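You operate a simulated robot arm through the tools that you are given. There is no shell and no other tool.

Carry out the task below with a simulated robot arm. There is one attempt and no reset: what you move stays moved.

Task
Clear the logger, dry the store down to 50 %, save the new reading and switch the dehumidifier off.
Fine: each key once, Clear before Save; dial on that mark; watch the Running lamp go out before you press Save; tank and freezer stay untouched.

Only the result counts: the job must be done as asked and must still hold three seconds after the hand-in. Knocking over, shifting, dropping, spilling or breaking anything else fails it.

Robot
A 7-joint arm with a two-finger parallel gripper, fixed in place. Base frame: the origin is at the foot of the arm, x ahead of it, y to its left, z up. Lengths are in mm, angles in rad, forces in N, time in s.
With the tool pointing down near the work surface it reaches from about 420 to 900 mm from the base axis. Its first joint turns from -2.496 to 2.496 rad. Payload 3 kg.
The TCP is the grasp point between the finger pads, 30 mm short of the fingertips. In the tool frame z runs along the fingers and y along their closing line. The gripper opens to 94 mm. The fingers are 28 mm wide and 10 mm thick; the gripper's body (50 by 96 mm) begins 55 mm behind the TCP.
Orientation is that of the tool frame in the base frame, as a unit quaternion [x, y, z, w]. With the fingers straight down and closing along the base's y, the tool's x points along the base's -x, its y along +y and its z along -z.

Tools
- The arm moves only by the tool move_arm. Its argument "commands" is a list of rows, each an object (a shift or turn left out is 0, a gripper value left out holds the last) with "grip": the closure, from 0 (fully open) to 1 (shut); "slide": the shift along the base's x, y, z in mm, a list of three; "rot": the turn, a rotation vector about the base's x, y, z in rad, a list of three. In form: [{"grip": grip, "slide": [tx, ty, tz], "rot": [wx, wy, wz]}, ...]. A call has 1 to 20 rows; each row is the pose to reach, as a shift and turn from the pose commanded when the call began. A row lasts 0.2 s, in which the tool goes at most 50 mm and 0.15 rad; a call with a longer step from one row to the next is refused whole, and so is a gripper value outside its range. Where a pose cannot be reached the arm comes as near as it can. A force on the tool above 40 N (or 10 N above the force at the start of the call, whichever is more), or a blocked arm, ends the call early, and 0.2 s more pass. The fingers move at their own pace (about 72 mm/s each) and stop on an object; they squeeze with about 31 N. The grip force told is the motor's: it shows also when the fingers shut on nothing. Time passes only in rows, and 0.2 s behind the last, so rows that repeat a pose let the fingers close. It gives the time, the measured TCP pose, the force on the tool (base axes), the opening and the grip force at its end, in the units of the frame above (readings bear some noise), with the torque about the TCP (base axes, N m) and any sound that the robot's microphone picked up, and new pictures: "pictures" is both (left out), scene, wrist or none.
- Cameras (640 x 400 px; columns grow to the right, rows downward): "scene" is fixed at [48.3, -499.1, 1764.5]; the picture's right is [0.73, -0.68, 0.00], its down [-0.58, -0.62, -0.53] and it looks along [0.36, 0.39, -0.85] (base axes); focal length 258 px, centre (320, 200). "wrist" rides on the gripper at [76, 14, -102] in the tool frame; the picture's right is [-0.18, 0.98, 0.00], its down [-0.75, -0.14, -0.64] and it looks along [-0.63, -0.12, 0.77] (tool axes); focal length 243 px, centre (320, 200). There is no depth. A picture from a camera that has moved, and an enlarged one, comes with that camera's place and axes in the base frame and with its lens.
- enlarge(camera, box): a new picture of the part [left, top, right, bottom] of that camera's present view, enlarged. The clock stands still meanwhile.
- close_job(): hands the job in; it is judged then, once.

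Places have to be worked out from the pictures, the camera data and where the tool is seen. Open the gripper and draw the arm clear of the work before you hand the job in, unless the task says otherwise.

The tools are called after "Call:" as a command line: name --argument value ..., lists and objects as JSON in quotes. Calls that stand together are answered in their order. move_arm: Moves the arm, as the interface text tells. Its arguments: {"type":"object","properties":{"commands":{"type":"array","items":{"type":"object","properties":{"grip":{"type":"number"},"slide":{"type":"array","items":{"type":"number"}},"rot":{"type":"array","items":{"type":"number"}}}}},"pictures":{"type":"string","enum":["both","scene","wrist","none"]}},"required":["commands"]} The other tools are called the same way: enlarge (camera, box) takes an enlarged picture of a part of a camera's view; close_job () hands the job in.

At the start:

```text
time: 0.0
eef_pos: [430.5, 128.5, 1324.7]
tool_rot: [0.001, 1.0, 0.0, 0.001]
ft_force: [0.8, 0.0, -0.2]
wrist_torque: [0.03, 0.01, 0.0]
width: 94.1
gripper_force: 0.1
```

scene: 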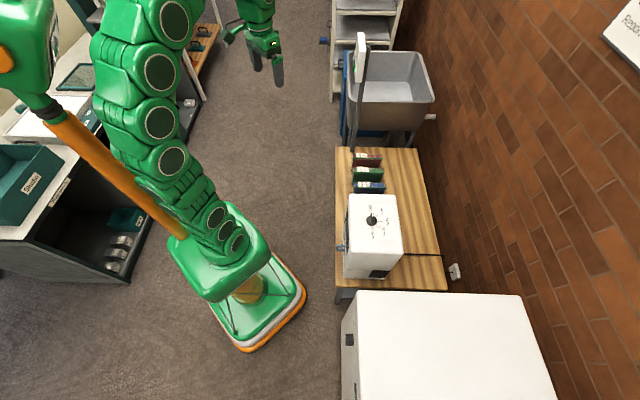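
wrist: 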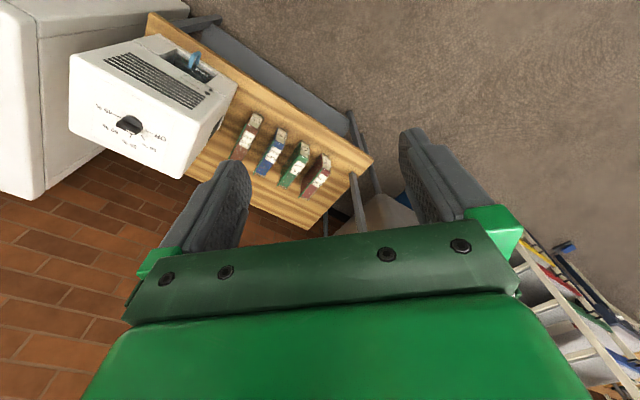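

I see a white dehumidifier with a dial on a wooden bench, four small coloured devices beside it, and a freezer in front. I'll enlarge both views to identify the dial marks, lamp and logger keys.

Call:
enlarge --camera "scene" --box '[320, 130, 460, 300]'

Call:
enlarge --camera "wrist" --box '[60, 20, 240, 180]'

Call:
enlarge --camera "wrist" --box '[220, 90, 380, 210]'

Call:
enlarge --camera "scene" --box '[560, 0, 640, 90]'

```text
2.35 times, centred on (390, 215) of scene
camera zoom: at [48.3, -499.1, 1764.5], right [0.73, -0.68, 0.0], down [-0.58, -0.62, -0.53], along [0.36, 0.39, -0.85], focal length 608 px, centre (155, 165)
```

zoom: 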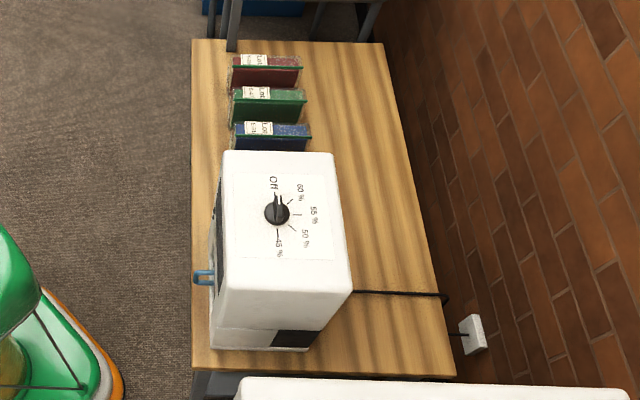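

```text
2.50 times, centred on (150, 100) of wrist
camera zoom: at [354.7, 143.7, 1427.2], right [0.18, 0.98, 0.0], down [0.75, -0.14, 0.64], along [0.63, -0.12, -0.77], focal length 606 px, centre (745, 450)
```

zoom: 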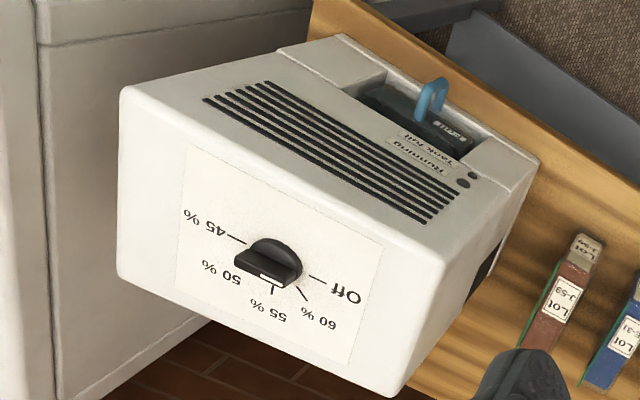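

```text
3.33 times, centred on (300, 150) of wrist
camera zoom: at [354.7, 143.7, 1427.2], right [0.18, 0.98, 0.0], down [0.75, -0.14, 0.64], along [0.63, -0.12, -0.77], focal length 809 px, centre (387, 367)
```

zoom: 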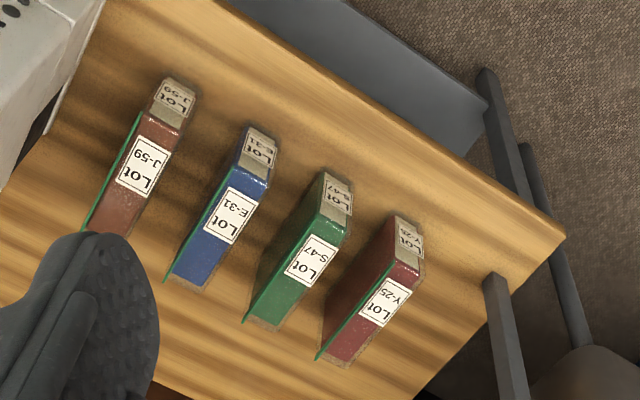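

```text
4.44 times, centred on (600, 45) of scene
camera zoom: at [48.3, -499.1, 1764.5], right [0.73, -0.68, 0.0], down [-0.58, -0.62, -0.53], along [0.36, 0.39, -0.85], focal length 1148 px, centre (-924, 889)
```

zoom: 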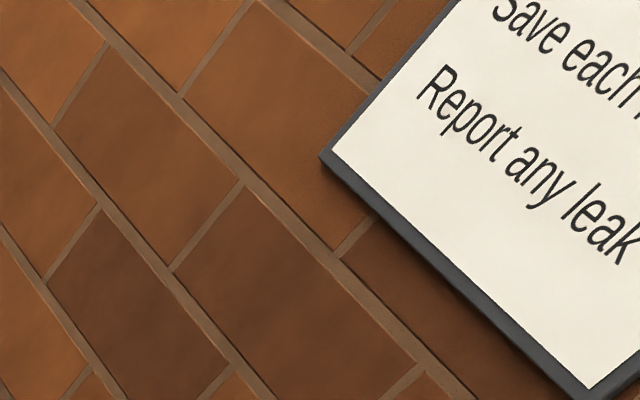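

The dial sits on the dehumidifier's top, with the Running/Tank full lamps on its front. I still need the logger, so I'll enlarge the dial, the lamps and the left bench.

Call:
enlarge --camera "wrist" --box '[90, 85, 180, 165]'

Call:
enlarge --camera "scene" --box '[345, 195, 405, 250]'

Call:
enlarge --camera "wrist" --box '[160, 45, 240, 110]'

Call:
enlarge --camera "scene" --box '[0, 40, 220, 290]'

Call:
enlarge --camera "scene" --box '[320, 0, 450, 140]'

Call:
enlarge --camera "wrist" --box '[480, 220, 640, 400]'

```text
5.00 times, centred on (135, 125) of wrist
camera zoom: at [354.7, 143.7, 1427.2], right [0.18, 0.98, 0.0], down [0.75, -0.14, 0.64], along [0.63, -0.12, -0.77], focal length 1213 px, centre (1245, 575)
```

zoom: 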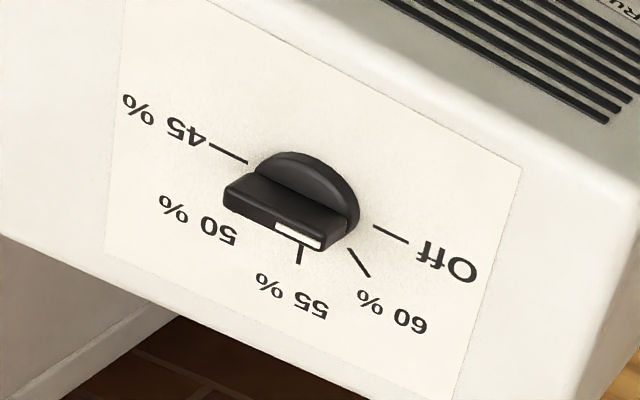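

```text
7.27 times, centred on (375, 222) of scene
camera zoom: at [48.3, -499.1, 1764.5], right [0.73, -0.68, 0.0], down [-0.58, -0.62, -0.53], along [0.36, 0.39, -0.85], focal length 1878 px, centre (-80, 36)
```

zoom: 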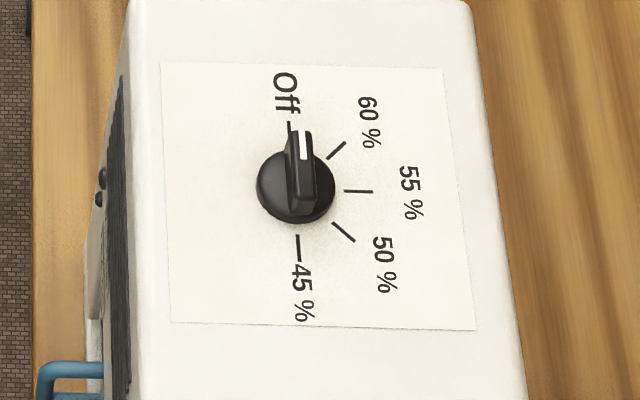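

```text
6.15 times, centred on (200, 78) of wrist
camera zoom: at [354.7, 143.7, 1427.2], right [0.18, 0.98, 0.0], down [0.75, -0.14, 0.64], along [0.63, -0.12, -0.77], focal length 1493 px, centre (1058, 954)
```

zoom: 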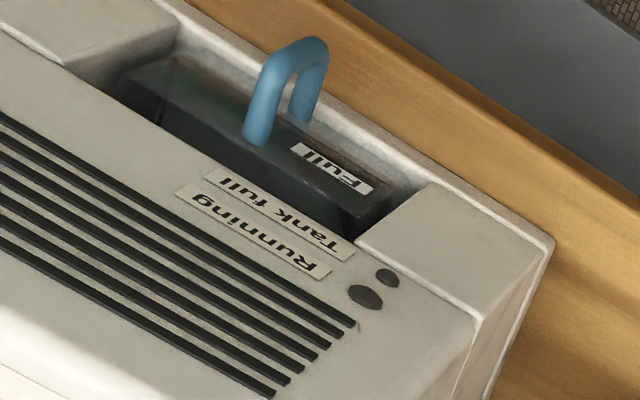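

```text
1.60 times, centred on (110, 165) of scene
camera zoom: at [48.3, -499.1, 1764.5], right [0.73, -0.68, 0.0], down [-0.58, -0.62, -0.53], along [0.36, 0.39, -0.85], focal length 413 px, centre (656, 256)
```

zoom: 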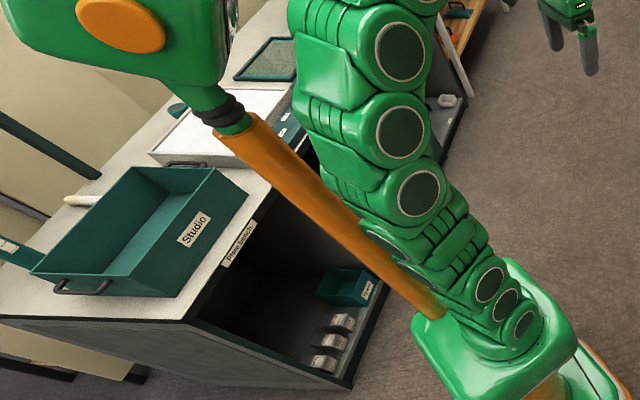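

```text
2.86 times, centred on (385, 70) of scene
camera zoom: at [48.3, -499.1, 1764.5], right [0.73, -0.68, 0.0], down [-0.58, -0.62, -0.53], along [0.36, 0.39, -0.85], focal length 738 px, centre (134, 571)
```

zoom: 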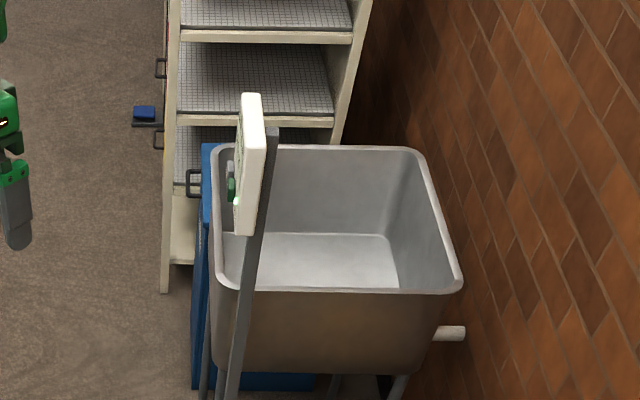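

```text
2.22 times, centred on (560, 310) of wrist
camera zoom: at [354.7, 143.7, 1427.2], right [0.18, 0.98, 0.0], down [0.75, -0.14, 0.64], along [0.63, -0.12, -0.77], focal length 539 px, centre (-213, -44)
```

zoom: 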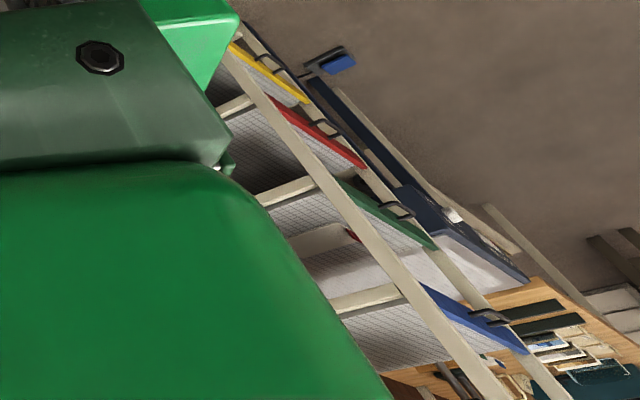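

The dial is at about (490, -301, 912) with its pointer on Off, the bench runs at 45°, and both lamps are dark. The logger seems to be the white panel on a post near (950, 200, 1120), so I'll tilt the wrist up to see its face.

Call:
move_arm --commands '[{"rot": [0, -0.14, 0]}, {"rot": [0, -0.28, 0]}, {"rot": [0, -0.42, 0]}, {"rot": [0, -0.56, 0]}, {"rot": [0, -0.7, 0]}]' --pictures "both"

```text
time: 1.2
eef_pos: [426.1, 150.7, 1315.0]
tool_rot: [-0.008, 0.949, 0.091, 0.302]
ft_force: [1.1, 0.4, 0.3]
wrist_torque: [0.0, 0.03, 0.01]
width: 94.1
gripper_force: 0.2
camera wrist: at [303.9, 149.4, 1355.4], right [0.08, 0.96, 0.27], down [0.26, -0.28, 0.92], along [0.96, -0.01, -0.27], focal length 243 px, centre (320, 200)
```

scene: 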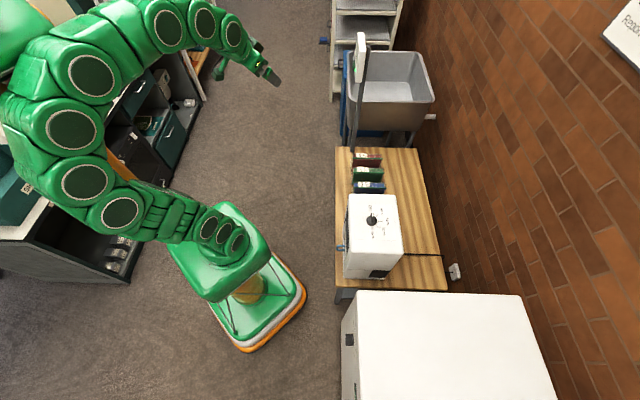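
wrist: 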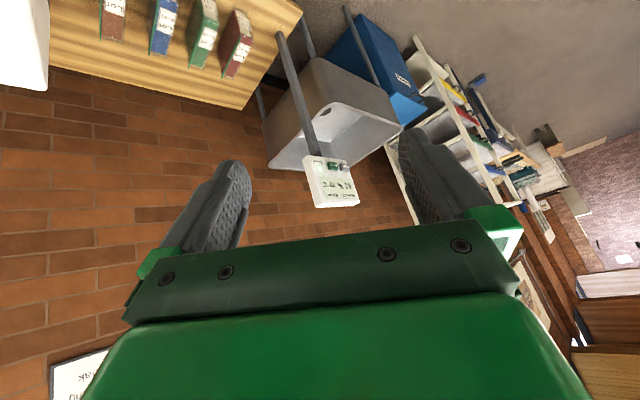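

The tilted view shows the logger panel on its post between the fingers. I'll enlarge it, upside-down as it is.

Call:
enlarge --camera "wrist" --box '[290, 140, 370, 215]'

Call:
enlarge --camera "scene" --box '[340, 25, 380, 65]'

Call:
enlarge --camera "wrist" --box '[40, 330, 130, 400]'

```text
5.33 times, centred on (330, 178) of wrist
camera zoom: at [303.9, 149.4, 1355.4], right [0.08, 0.96, 0.27], down [0.26, -0.28, 0.92], along [0.96, -0.01, -0.27], focal length 1294 px, centre (267, 320)
```

zoom: 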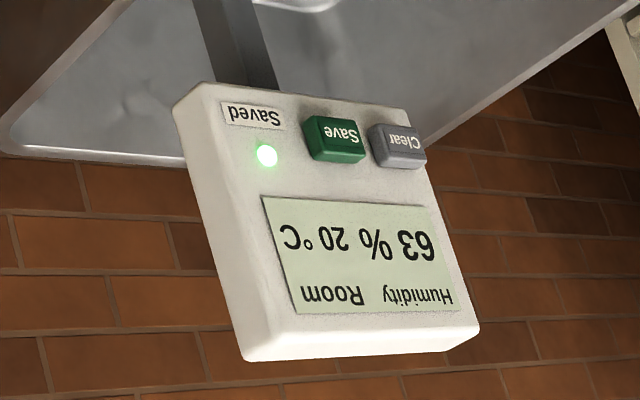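

```text
10.00 times, centred on (360, 45) of scene
camera zoom: at [48.3, -499.1, 1764.5], right [0.73, -0.68, 0.0], down [-0.58, -0.62, -0.53], along [0.36, 0.39, -0.85], focal length 2582 px, centre (-80, 1750)
```

zoom: 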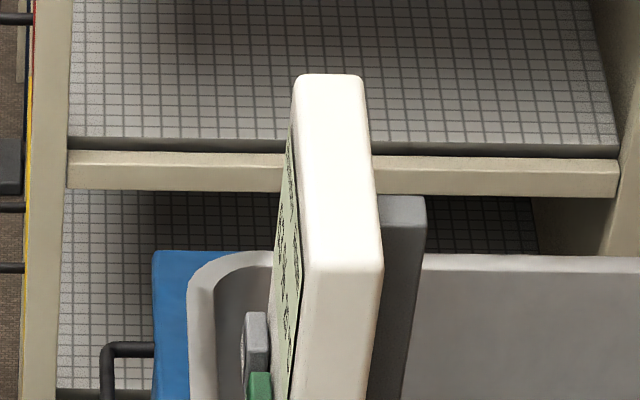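

```text
5.71 times, centred on (85, 365) of wrist
camera zoom: at [303.9, 149.4, 1355.4], right [0.08, 0.96, 0.27], down [0.26, -0.28, 0.92], along [0.96, -0.01, -0.27], focal length 1386 px, centre (1663, -743)
```

zoom: 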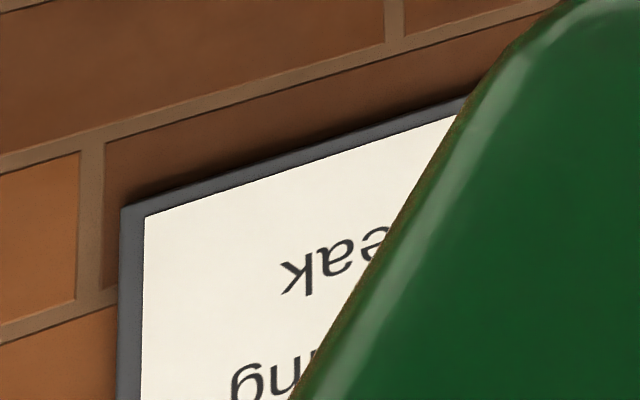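

The logger's face is vertical and faces about (-0.71, 0.71, 0). It reads 63 % with the Saved lamp lit; triangulating puts Clear (grey) near (931, 233, 1115) and Save (green) near (899, 201, 1117). I'll close the fingers and move to a standoff in front of the panel with the tool pointing horizontally at it.

Call:
move_arm --commands '[{"grip": 1, "slide": [35, 25.6, -20], "rot": [-0.0342, -0.0825, -0.0734]}, {"grip": 1, "slide": [70, 51.2, -40], "rot": [-0.0683, -0.1649, -0.1468]}, {"grip": 1, "slide": [105, 76.8, -60], "rot": [-0.1025, -0.2474, -0.2203]}, {"grip": 1, "slide": [140, 102.4, -80], "rot": [-0.1366, -0.3298, -0.2937]}, {"grip": 1, "slide": [175, 128, -100], "rot": [-0.1708, -0.4123, -0.3671]}, {"grip": 1, "slide": [210, 153.6, -120], "rot": [-0.2049, -0.4947, -0.4405]}, {"grip": 1, "slide": [245, 179.2, -140], "rot": [-0.2391, -0.5772, -0.5139]}, {"grip": 1, "slide": [280, 204.8, -160], "rot": [-0.2732, -0.6596, -0.5874]}, {"grip": 1, "slide": [315, 230.4, -180], "rot": [-0.3074, -0.7421, -0.6608]}, {"grip": 1, "slide": [350, 256, -200], "rot": [-0.3415, -0.8245, -0.7342]}, {"grip": 1, "slide": [350, 256, -200], "rot": [-0.3415, -0.8245, -0.7342]}, {"grip": 1, "slide": [350, 256, -200], "rot": [-0.3415, -0.8245, -0.7342]}]' --pictures "both"

```text
time: 1.6
eef_pos: [448.3, 195.6, 1311.6]
tool_rot: [0.027, 0.937, 0.15, 0.314]
ft_force: [-0.1, 0.8, 0.0]
wrist_torque: [-0.02, 0.03, -0.03]
width: 31.1
gripper_force: 0.4
stopped in row 2: the arm was blocked; the commanded pose is now the measured one
camera wrist: at [325.5, 193.7, 1348.8], right [0.1, 0.91, 0.4], down [0.23, -0.41, 0.88], along [0.97, 0.0, -0.25], focal length 243 px, centre (320, 200)
```

scene: 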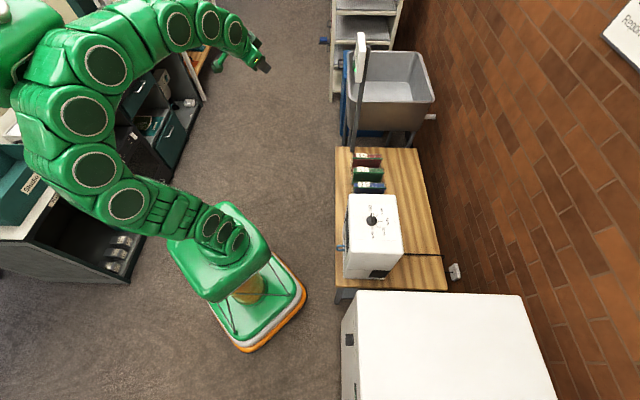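
wrist: 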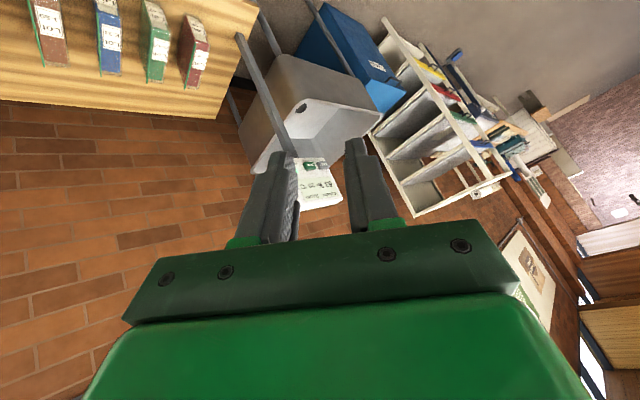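

The move was blocked early, likely by a joint limit in this folded posture. I'll first move outward and down without rotating further, toward the logger, to unfold the arm.

Call:
move_arm --commands '[{"grip": 1, "slide": [30, 10, -15]}, {"grip": 1, "slide": [60, 20, -30]}, {"grip": 1, "slide": [90, 30, -45]}, {"grip": 1, "slide": [120, 40, -60]}, {"grip": 1, "slide": [150, 50, -75]}, {"grip": 1, "slide": [180, 60, -90]}, {"grip": 1, "slide": [180, 60, -90]}]' --pictures "both"

```text
time: 3.2
eef_pos: [627.2, 255.8, 1224.0]
tool_rot: [0.026, 0.936, 0.148, 0.318]
ft_force: [0.0, 0.7, -0.2]
wrist_torque: [0.0, 0.01, -0.01]
width: 0.0
gripper_force: 31.0
camera wrist: at [504.5, 254.3, 1261.0], right [0.1, 0.91, 0.4], down [0.22, -0.41, 0.88], along [0.97, 0.0, -0.24], focal length 243 px, centre (320, 200)
```

scene: 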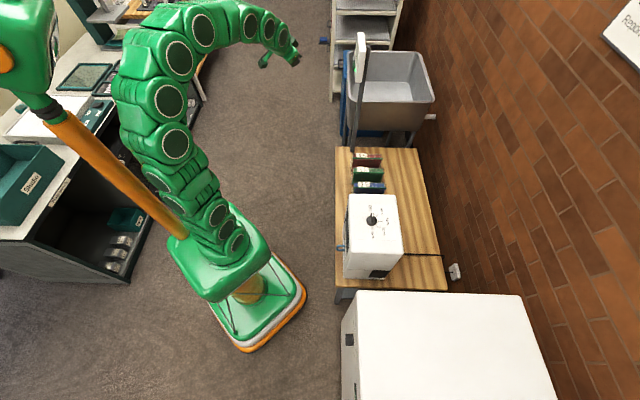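
wrist: 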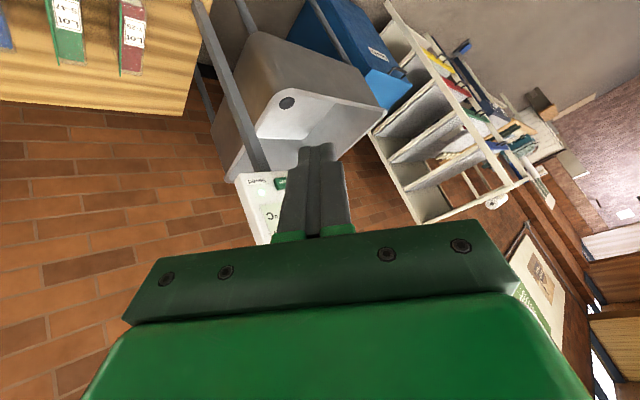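

The arm moves freely now at (627, 256, 1224) with fingers shut. I'll rotate to point horizontally at the panel (tool z along (0.71, -0.71, 0)) while moving to a standoff near (800, 360, 1115).

Call:
move_arm --commands '[{"grip": 1, "slide": [17, 10, -11], "rot": [-0.0606, -0.0769, -0.0904]}, {"grip": 1, "slide": [35, 21, -22], "rot": [-0.1211, -0.1538, -0.1807]}, {"grip": 1, "slide": [52, 31, -33], "rot": [-0.1817, -0.2307, -0.2711]}, {"grip": 1, "slide": [69, 42, -44], "rot": [-0.2422, -0.3076, -0.3614]}, {"grip": 1, "slide": [87, 52, -55], "rot": [-0.3028, -0.3846, -0.4518]}, {"grip": 1, "slide": [104, 62, -65], "rot": [-0.3633, -0.4615, -0.5421]}, {"grip": 1, "slide": [121, 73, -76], "rot": [-0.4239, -0.5384, -0.6325]}, {"grip": 1, "slide": [138, 83, -87], "rot": [-0.4844, -0.6153, -0.7228]}, {"grip": 1, "slide": [156, 94, -98], "rot": [-0.545, -0.6922, -0.8132]}, {"grip": 1, "slide": [173, 104, -109], "rot": [-0.6055, -0.7691, -0.9035]}, {"grip": 1, "slide": [173, 104, -109], "rot": [-0.6055, -0.7691, -0.9035]}]' --pictures "both"

```text
time: 5.7
eef_pos: [799.8, 361.0, 1117.9]
tool_rot: [0.271, 0.653, -0.27, 0.654]
ft_force: [0.9, 0.1, -5.8]
wrist_torque: [-0.36, -0.36, -0.08]
width: 0.1
gripper_force: 30.9
camera wrist: at [738.0, 443.4, 1040.6], right [0.7, 0.69, 0.19], down [-0.55, 0.35, 0.75], along [0.46, -0.63, 0.63], focal length 243 px, centre (320, 200)
```

scene: 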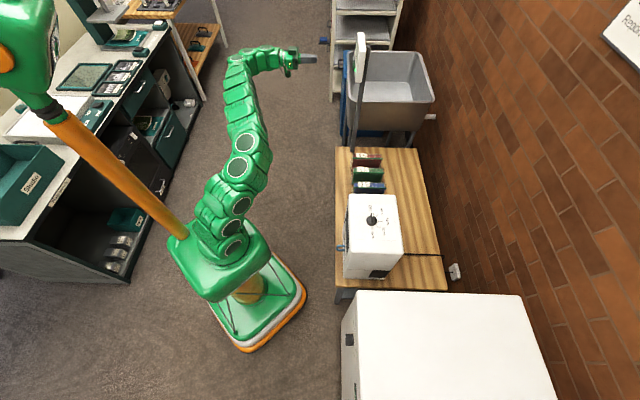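
wrist: 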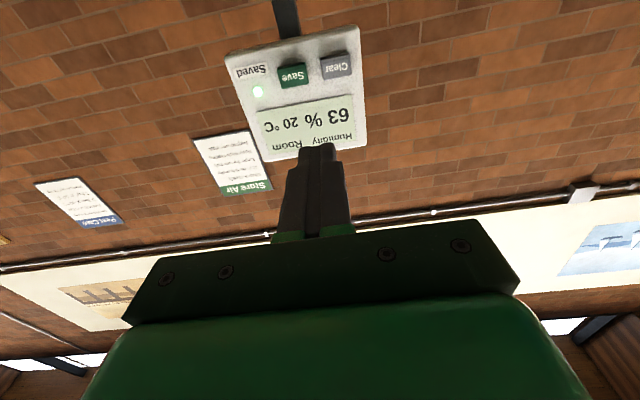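

The pose is reached: the logger face is ahead, and a "Store Air" notice is visible on the wall. I'll enlarge both before pressing.

Call:
enlarge --camera "wrist" --box '[185, 120, 285, 205]'

Call:
enlarge --camera "wrist" --box '[215, 15, 375, 175]'

Call:
enlarge --camera "scene" --box '[270, 20, 400, 110]'

Call:
enlarge --camera "wrist" --box '[30, 170, 130, 235]'

```text
4.71 times, centred on (235, 162) of wrist
camera zoom: at [738.0, 443.4, 1040.6], right [0.7, 0.69, 0.19], down [-0.55, 0.35, 0.75], along [0.46, -0.63, 0.63], focal length 1142 px, centre (720, 376)
```

zoom: 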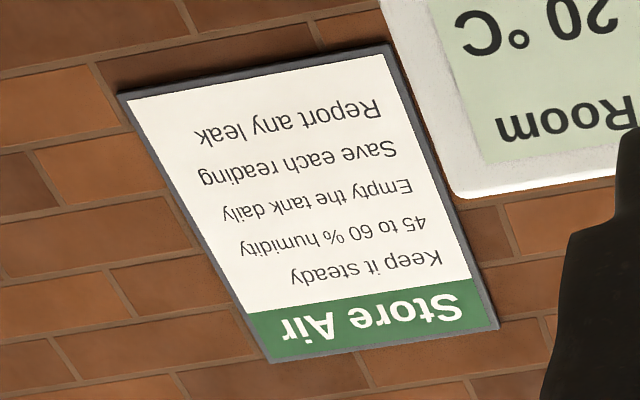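

```text
2.50 times, centred on (295, 95) of wrist
camera zoom: at [738.0, 443.4, 1040.6], right [0.7, 0.69, 0.19], down [-0.55, 0.35, 0.75], along [0.46, -0.63, 0.63], focal length 606 px, centre (382, 462)
```

zoom: 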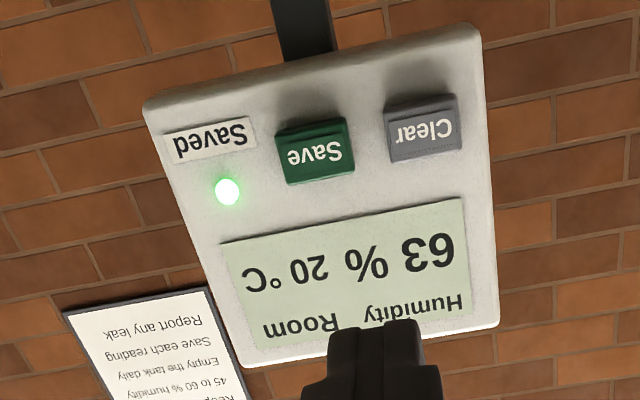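

```text
4.44 times, centred on (335, 65) of scene
camera zoom: at [48.3, -499.1, 1764.5], right [0.73, -0.68, 0.0], down [-0.58, -0.62, -0.53], along [0.36, 0.39, -0.85], focal length 1148 px, centre (253, 800)
```

zoom: 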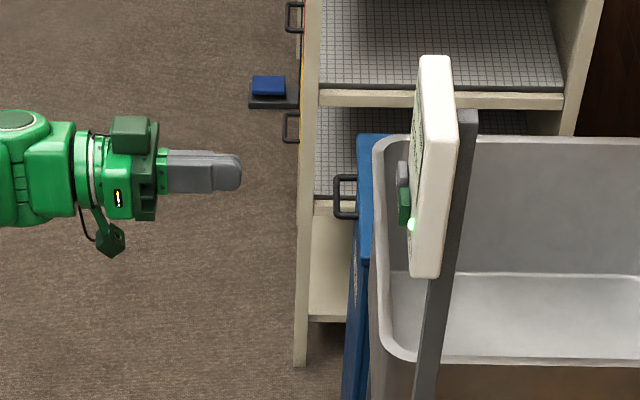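

```text
6.15 times, centred on (80, 202) of wrist
camera zoom: at [738.0, 443.4, 1040.6], right [0.7, 0.69, 0.19], down [-0.55, 0.35, 0.75], along [0.46, -0.63, 0.63], focal length 1493 px, centre (1797, 185)
```

zoom: 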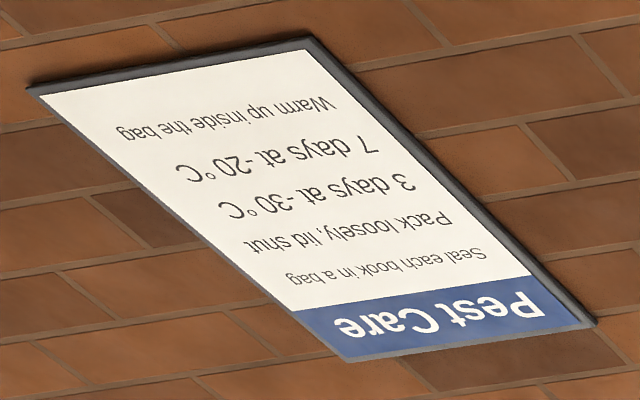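

The wrist view puts the Clear key about 188 mm ahead of the TCP, 21 mm toward tool +y and 14 mm lower. I'll approach to roughly 28 mm short of the key and re-check alignment.

Call:
move_arm --commands '[{"grip": 1, "slide": [14.6, 14.6, -14]}, {"grip": 1, "slide": [46, -16.8, -14]}, {"grip": 1, "slide": [76, -46.8, -14]}, {"grip": 1, "slide": [106.5, -77.3, -14]}, {"grip": 1, "slide": [106.5, -77.3, -14]}, {"grip": 1, "slide": [106.5, -77.3, -14]}]' --pictures "both"

```text
time: 7.0
eef_pos: [907.3, 284.5, 1102.6]
tool_rot: [0.271, 0.653, -0.27, 0.654]
ft_force: [0.3, -0.8, -0.6]
wrist_torque: [-0.01, 0.0, 0.01]
width: 0.1
gripper_force: 31.4
camera wrist: at [845.0, 366.2, 1026.0], right [0.69, 0.7, 0.18], down [-0.55, 0.35, 0.75], along [0.46, -0.63, 0.63], focal length 243 px, centre (320, 200)
```

scene: 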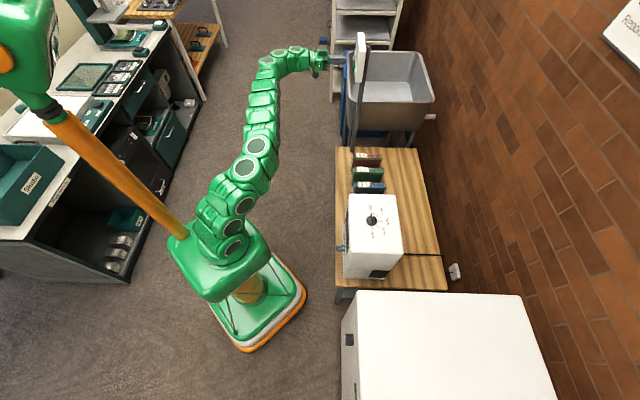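
wrist: 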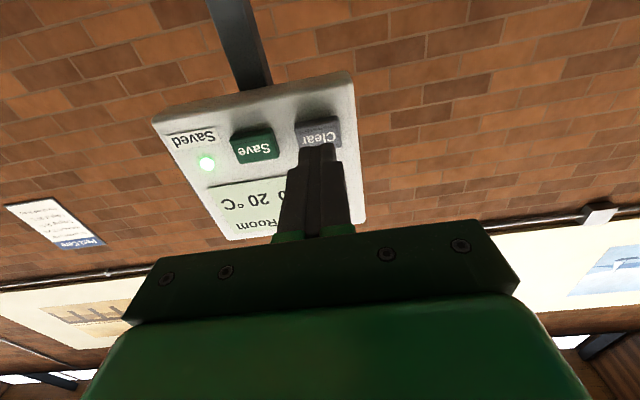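

Call:
enlarge --camera "wrist" --box '[220, 100, 380, 200]'

Call:
enlarge --camera "scene" --box '[310, 25, 390, 85]'

```text
4.00 times, centred on (300, 150) of wrist
camera zoom: at [845.0, 366.2, 1026.0], right [0.69, 0.7, 0.18], down [-0.55, 0.35, 0.75], along [0.46, -0.63, 0.63], focal length 970 px, centre (400, 400)
```

zoom: 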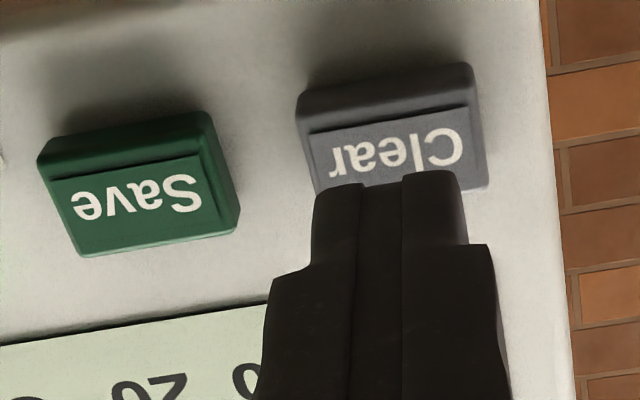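

```text
6.67 times, centred on (350, 55) of scene
camera zoom: at [48.3, -499.1, 1764.5], right [0.73, -0.68, 0.0], down [-0.58, -0.62, -0.53], along [0.36, 0.39, -0.85], focal length 1722 px, centre (120, 1167)
```

zoom: 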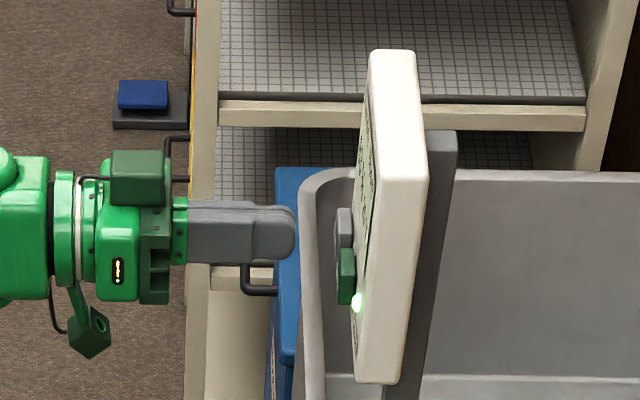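

The tool axis points at the centre of the Clear key and the tips are roughly 28 mm short of it. I'll advance 24 mm, then continue in small steps while checking force and sound.

Call:
move_arm --commands '[{"grip": 1, "slide": [8.5, -8.5, 0]}, {"grip": 1, "slide": [14.8, -14.8, 0]}, {"grip": 1, "slide": [17, -17, 0]}, {"grip": 1, "slide": [17, -17, 0]}]' --pictures "both"

```text
time: 8.1
eef_pos: [924.5, 266.0, 1102.7]
tool_rot: [0.27, 0.654, -0.27, 0.654]
ft_force: [-0.6, -0.4, 0.0]
wrist_torque: [0.02, -0.02, -0.02]
width: 0.1
gripper_force: 31.4
camera wrist: at [861.7, 348.8, 1026.2], right [0.69, 0.7, 0.19], down [-0.56, 0.35, 0.75], along [0.46, -0.63, 0.63], focal length 243 px, centre (320, 200)
```

scene: 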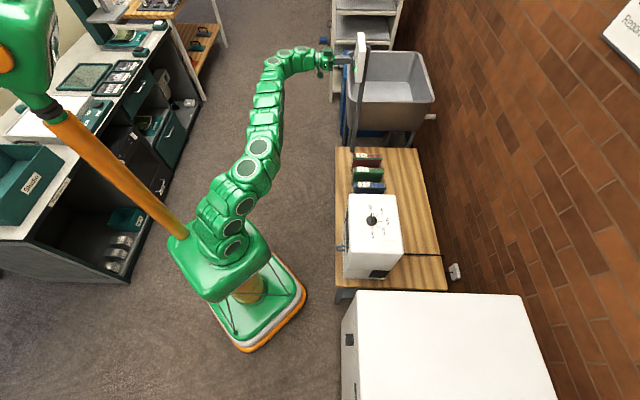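
wrist: 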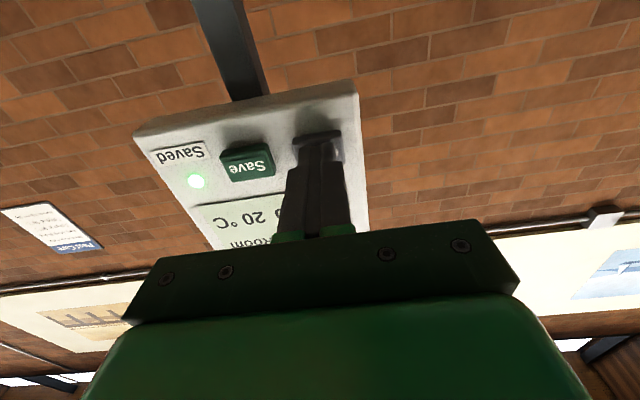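

Call:
enlarge --camera "wrist" --box '[240, 110, 360, 200]'

Call:
enlarge --camera "scene" --box '[330, 40, 380, 80]'

```text
4.44 times, centred on (300, 155) of wrist
camera zoom: at [861.7, 348.8, 1026.2], right [0.69, 0.7, 0.19], down [-0.56, 0.35, 0.75], along [0.46, -0.63, 0.63], focal length 1078 px, centre (409, 400)
```

zoom: 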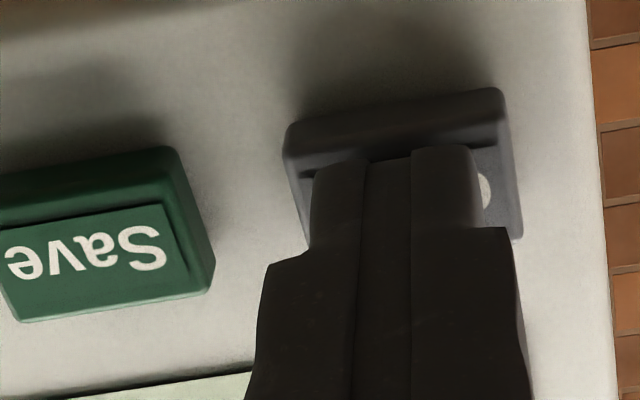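

```text
10.00 times, centred on (355, 60) of scene
camera zoom: at [48.3, -499.1, 1764.5], right [0.73, -0.68, 0.0], down [-0.58, -0.62, -0.53], along [0.36, 0.39, -0.85], focal length 2582 px, centre (-30, 1600)
```

zoom: 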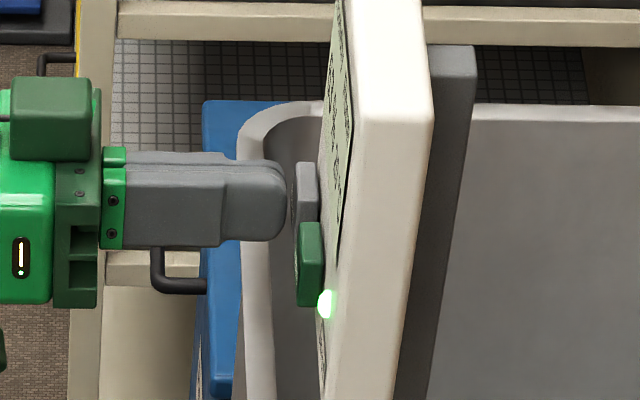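

About 4 mm of gap remains to the key face. I'll press in 6 mm in 1.4 mm steps and check force, sound and the lamp.

Call:
move_arm --commands '[{"grip": 1, "slide": [1, -1, 0]}, {"grip": 1, "slide": [2, -2, 0]}, {"grip": 1, "slide": [3, -3, 0]}, {"grip": 1, "slide": [4.2, -4.2, 0]}]' --pictures "none"

Call:
enlarge --camera "wrist" --box '[170, 100, 370, 250]'

Call:
enlarge --camera "scene" --box '[330, 40, 380, 80]'

```text
time: 9.1
eef_pos: [927.6, 262.0, 1102.6]
tool_rot: [0.271, 0.653, -0.27, 0.654]
ft_force: [-0.3, 1.3, 1.0]
wrist_torque: [0.0, -0.05, 0.0]
width: 0.1
gripper_force: 30.9
```

```text
2.67 times, centred on (270, 175) of wrist
camera zoom: at [865.6, 344.2, 1025.6], right [0.69, 0.7, 0.19], down [-0.56, 0.35, 0.75], along [0.46, -0.63, 0.63], focal length 647 px, centre (453, 267)
```

zoom: 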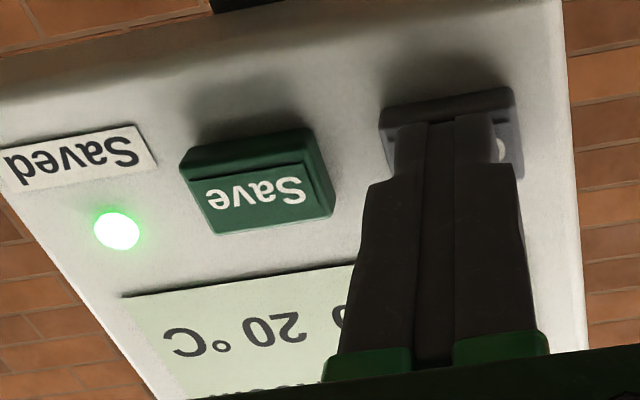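

```text
10.00 times, centred on (355, 60) of scene
camera zoom: at [48.3, -499.1, 1764.5], right [0.73, -0.68, 0.0], down [-0.58, -0.62, -0.53], along [0.36, 0.39, -0.85], focal length 2582 px, centre (-30, 1600)
```

zoom: 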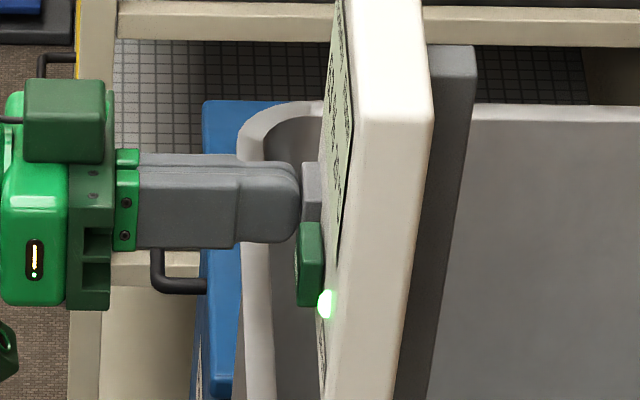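

The tip has just touched the key (slight force) and the Saved lamp is still lit. I'll press 2 mm further.

Call:
move_arm --commands '[{"grip": 1, "slide": [0.7, -0.7, 0]}, {"grip": 1, "slide": [1.4, -1.4, 0]}]' --pictures "none"

Call:
enlarge --camera "scene" --box '[330, 40, 380, 80]'

Call:
enlarge --camera "wrist" --box '[170, 100, 370, 250]'

```text
time: 9.7
eef_pos: [930.2, 260.1, 1101.6]
tool_rot: [0.27, 0.654, -0.269, 0.654]
ft_force: [-1.1, 2.6, -0.9]
wrist_torque: [-0.01, 0.0, 0.03]
width: 0.0
gripper_force: 30.9
heard: click
```

```text
10.00 times, centred on (355, 60) of scene
camera zoom: at [48.3, -499.1, 1764.5], right [0.73, -0.68, 0.0], down [-0.58, -0.62, -0.53], along [0.36, 0.39, -0.85], focal length 2582 px, centre (-30, 1600)
```

zoom: 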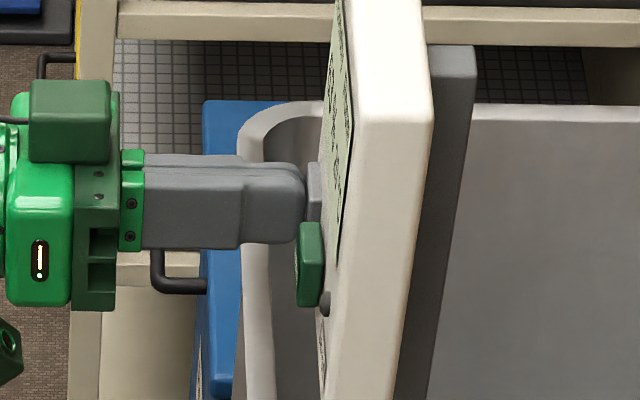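

```text
2.67 times, centred on (270, 175) of wrist
camera zoom: at [867.3, 342.6, 1025.3], right [0.69, 0.7, 0.19], down [-0.56, 0.35, 0.75], along [0.46, -0.63, 0.63], focal length 647 px, centre (453, 267)
```

zoom: 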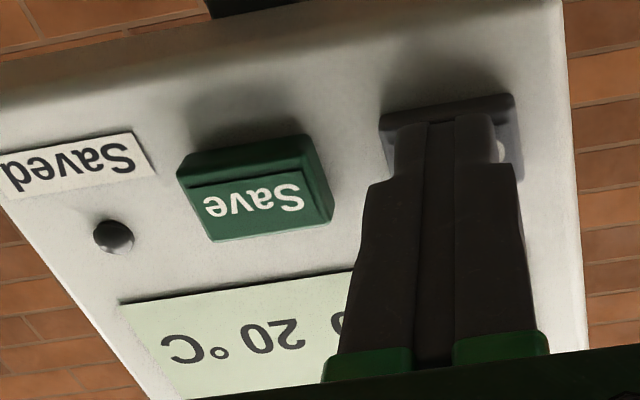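

A click was heard and the Saved lamp went out, so Clear is done. I'll back straight off, then swing toward the bench centre while tilting the tool part-way down.

Call:
move_arm --commands '[{"grip": 1, "slide": [-10, 10, 0]}, {"grip": 1, "slide": [-40, 40, 0]}, {"grip": 1, "slide": [-72, 72, 0]}, {"grip": 1, "slide": [-105, 95, 5], "rot": [0, 0.09, 0.06]}, {"grip": 1, "slide": [-140, 95, 12], "rot": [0, 0.2, 0.14]}, {"grip": 1, "slide": [-175, 85, 19], "rot": [0, 0.31, 0.22]}, {"grip": 1, "slide": [-205, 70, 26], "rot": [0, 0.42, 0.3]}, {"grip": 1, "slide": [-235, 55, 33], "rot": [0, 0.53, 0.375]}, {"grip": 1, "slide": [-265, 40, 40], "rot": [0, 0.64, 0.455]}, {"grip": 1, "slide": [-290, 30, 48], "rot": [0, 0.75, 0.53]}, {"grip": 1, "slide": [-300, 10, 48], "rot": [0, 0.855, 0.605]}, {"grip": 1, "slide": [-300, 10, 48], "rot": [0, 0.855, 0.605]}]' --pictures "both"

```text
time: 12.2
eef_pos: [629.9, 270.9, 1148.3]
tool_rot: [-0.065, 0.911, -0.155, 0.377]
ft_force: [-0.2, 0.1, 0.4]
wrist_torque: [-0.01, -0.01, -0.01]
width: 0.2
gripper_force: 31.1
camera wrist: at [502.2, 290.9, 1161.6], right [0.13, 0.97, -0.2], down [0.08, 0.19, 0.98], along [0.99, -0.14, -0.05], focal length 243 px, centre (320, 200)
```

scene: 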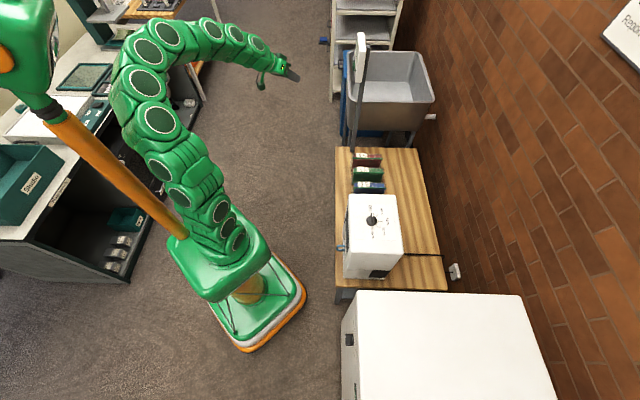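
wrist: 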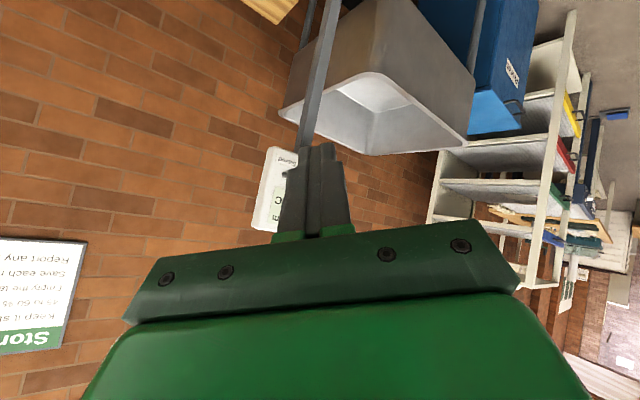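

The arm is clear of the logger. Next I'll swing over to hover above the dehumidifier dial with the fingers open, tool straight down and yawed 45° to straddle the knob bar.

Call:
move_arm --commands '[{"grip": 1, "slide": [-10, -44, -2], "rot": [0, 0.065, 0.046]}, {"grip": 1, "slide": [-20, -88, -5], "rot": [0, 0.13, 0.093]}, {"grip": 1, "slide": [-31, -132, -10], "rot": [0, 0.197, 0.14]}, {"grip": 1, "slide": [-42, -176, -18], "rot": [0, 0.263, 0.186]}, {"grip": 1, "slide": [-53, -220, -28], "rot": [0, 0.33, 0.233]}, {"grip": 0.5, "slide": [-64, -264, -38], "rot": [0, 0.395, 0.279]}, {"grip": 0.2, "slide": [-75, -308, -50], "rot": [0, 0.46, 0.326]}, {"grip": 0, "slide": [-86, -352, -62], "rot": [0, 0.526, 0.372]}, {"grip": 0, "slide": [-97, -396, -76], "rot": [0, 0.592, 0.419]}, {"grip": 0, "slide": [-108, -440, -90], "rot": [0, 0.658, 0.465]}, {"grip": 0, "slide": [-119, -484, -104], "rot": [0, 0.724, 0.512]}, {"grip": 0, "slide": [-130, -528, -116], "rot": [0, 0.79, 0.558]}, {"grip": 0, "slide": [-140, -572, -128], "rot": [0, 0.855, 0.605]}, {"grip": 0, "slide": [-140, -572, -128], "rot": [0, 0.855, 0.605]}]' --pictures "both"

```text
time: 15.2
eef_pos: [487.2, -303.9, 1019.7]
tool_rot: [-0.383, 0.924, 0.001, 0.0]
ft_force: [0.8, 0.1, 0.5]
wrist_torque: [0.0, -0.03, 0.01]
width: 94.2
gripper_force: 0.1
camera wrist: at [423.8, -348.1, 1121.8], right [-0.56, 0.83, 0.0], down [0.63, 0.43, 0.64], along [0.53, 0.36, -0.77], focal length 243 px, centre (320, 200)
```

scene: 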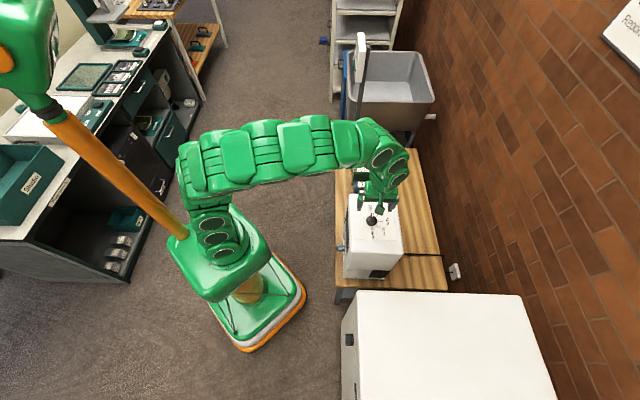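
wrist: 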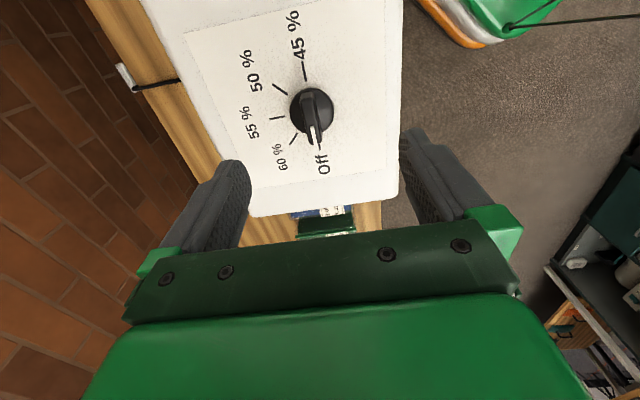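

The gripper hovers above the dial with the tool vertical. I'll enlarge the dial and the lamps to align precisely.

Call:
enlarge --camera "wrist" --box '[230, 20, 390, 200]'

Call:
enlarge --camera "scene" --box '[330, 170, 420, 290]'

```text
2.22 times, centred on (310, 110) of wrist
camera zoom: at [423.8, -348.1, 1121.8], right [-0.56, 0.83, 0.0], down [0.63, 0.43, 0.64], along [0.53, 0.36, -0.77], focal length 539 px, centre (342, 400)
```

zoom: 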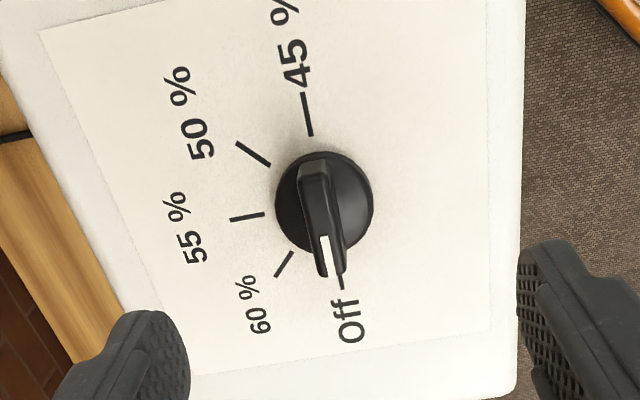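

```text
3.33 times, centred on (375, 230) of scene
camera zoom: at [48.3, -499.1, 1764.5], right [0.73, -0.68, 0.0], down [-0.58, -0.62, -0.53], along [0.36, 0.39, -0.85], focal length 861 px, centre (137, 100)
```

zoom: 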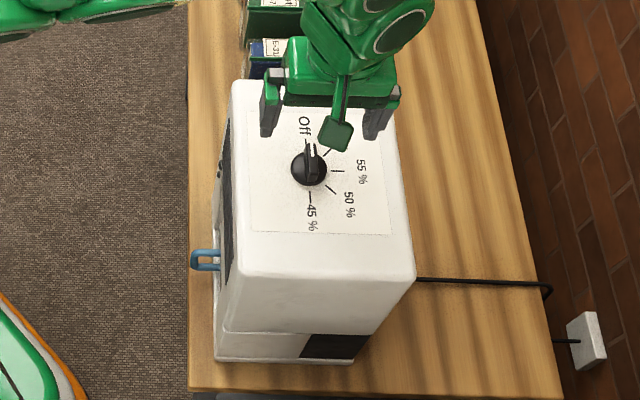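

Dial centre works out near (498, -305), its bar aligned with the tool x axis and the panel top at about z 888. I'll centre over it and descend to 965 for a closer look.

Call:
move_arm --commands '[{"grip": 0, "slide": [10.5, -1.5, -15]}, {"grip": 0, "slide": [10.5, -1.5, -35]}, {"grip": 0, "slide": [10.5, -1.5, -55]}, {"grip": 0, "slide": [10.5, -1.5, -55]}]' --pictures "both"

Call:
enlarge --camera "wrist" --box '[220, 40, 420, 240]'

Call:
enlarge --camera "scene" --box '[340, 180, 410, 240]'

```text
time: 16.2
eef_pos: [501.7, -305.3, 965.2]
tool_rot: [-0.383, 0.924, 0.001, -0.001]
ft_force: [0.7, 0.9, 0.7]
wrist_torque: [0.0, -0.01, 0.01]
width: 94.0
gripper_force: 0.0
camera wrist: at [437.0, -348.3, 1067.6], right [-0.56, 0.83, 0.0], down [0.63, 0.43, 0.64], along [0.53, 0.36, -0.77], focal length 243 px, centre (320, 200)
```

scene: 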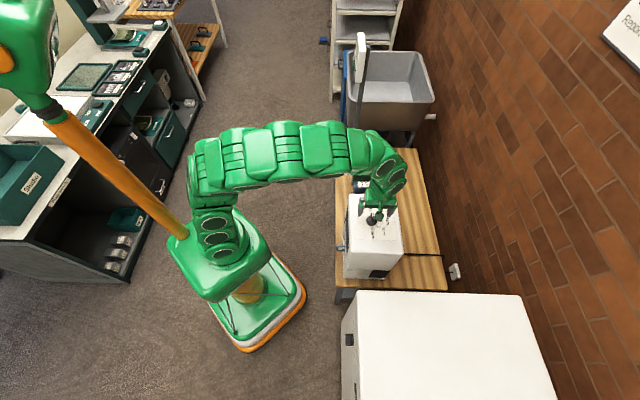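
wrist: 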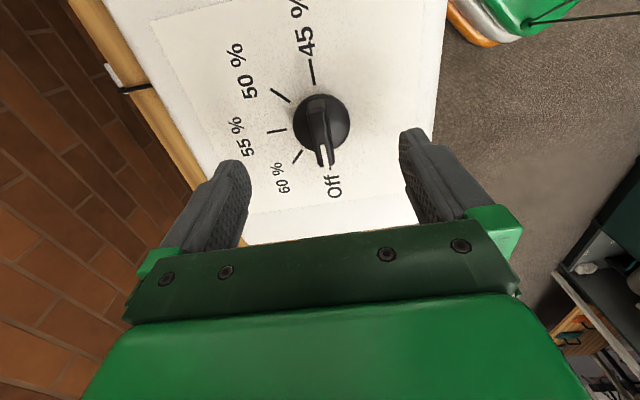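

```text
2.00 times, centred on (320, 140) of wrist
camera zoom: at [437.0, -348.3, 1067.6], right [-0.56, 0.83, 0.0], down [0.63, 0.43, 0.64], along [0.53, 0.36, -0.77], focal length 485 px, centre (320, 320)
```

zoom: 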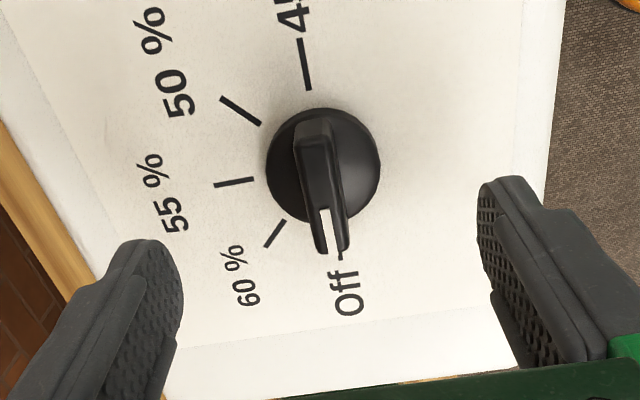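

```text
6.67 times, centred on (375, 210) of scene
camera zoom: at [48.3, -499.1, 1764.5], right [0.73, -0.68, 0.0], down [-0.58, -0.62, -0.53], along [0.36, 0.39, -0.85], focal length 1722 px, centre (-47, 133)
```

zoom: 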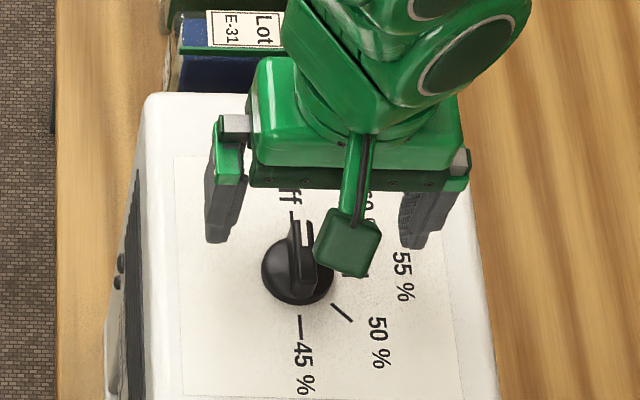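

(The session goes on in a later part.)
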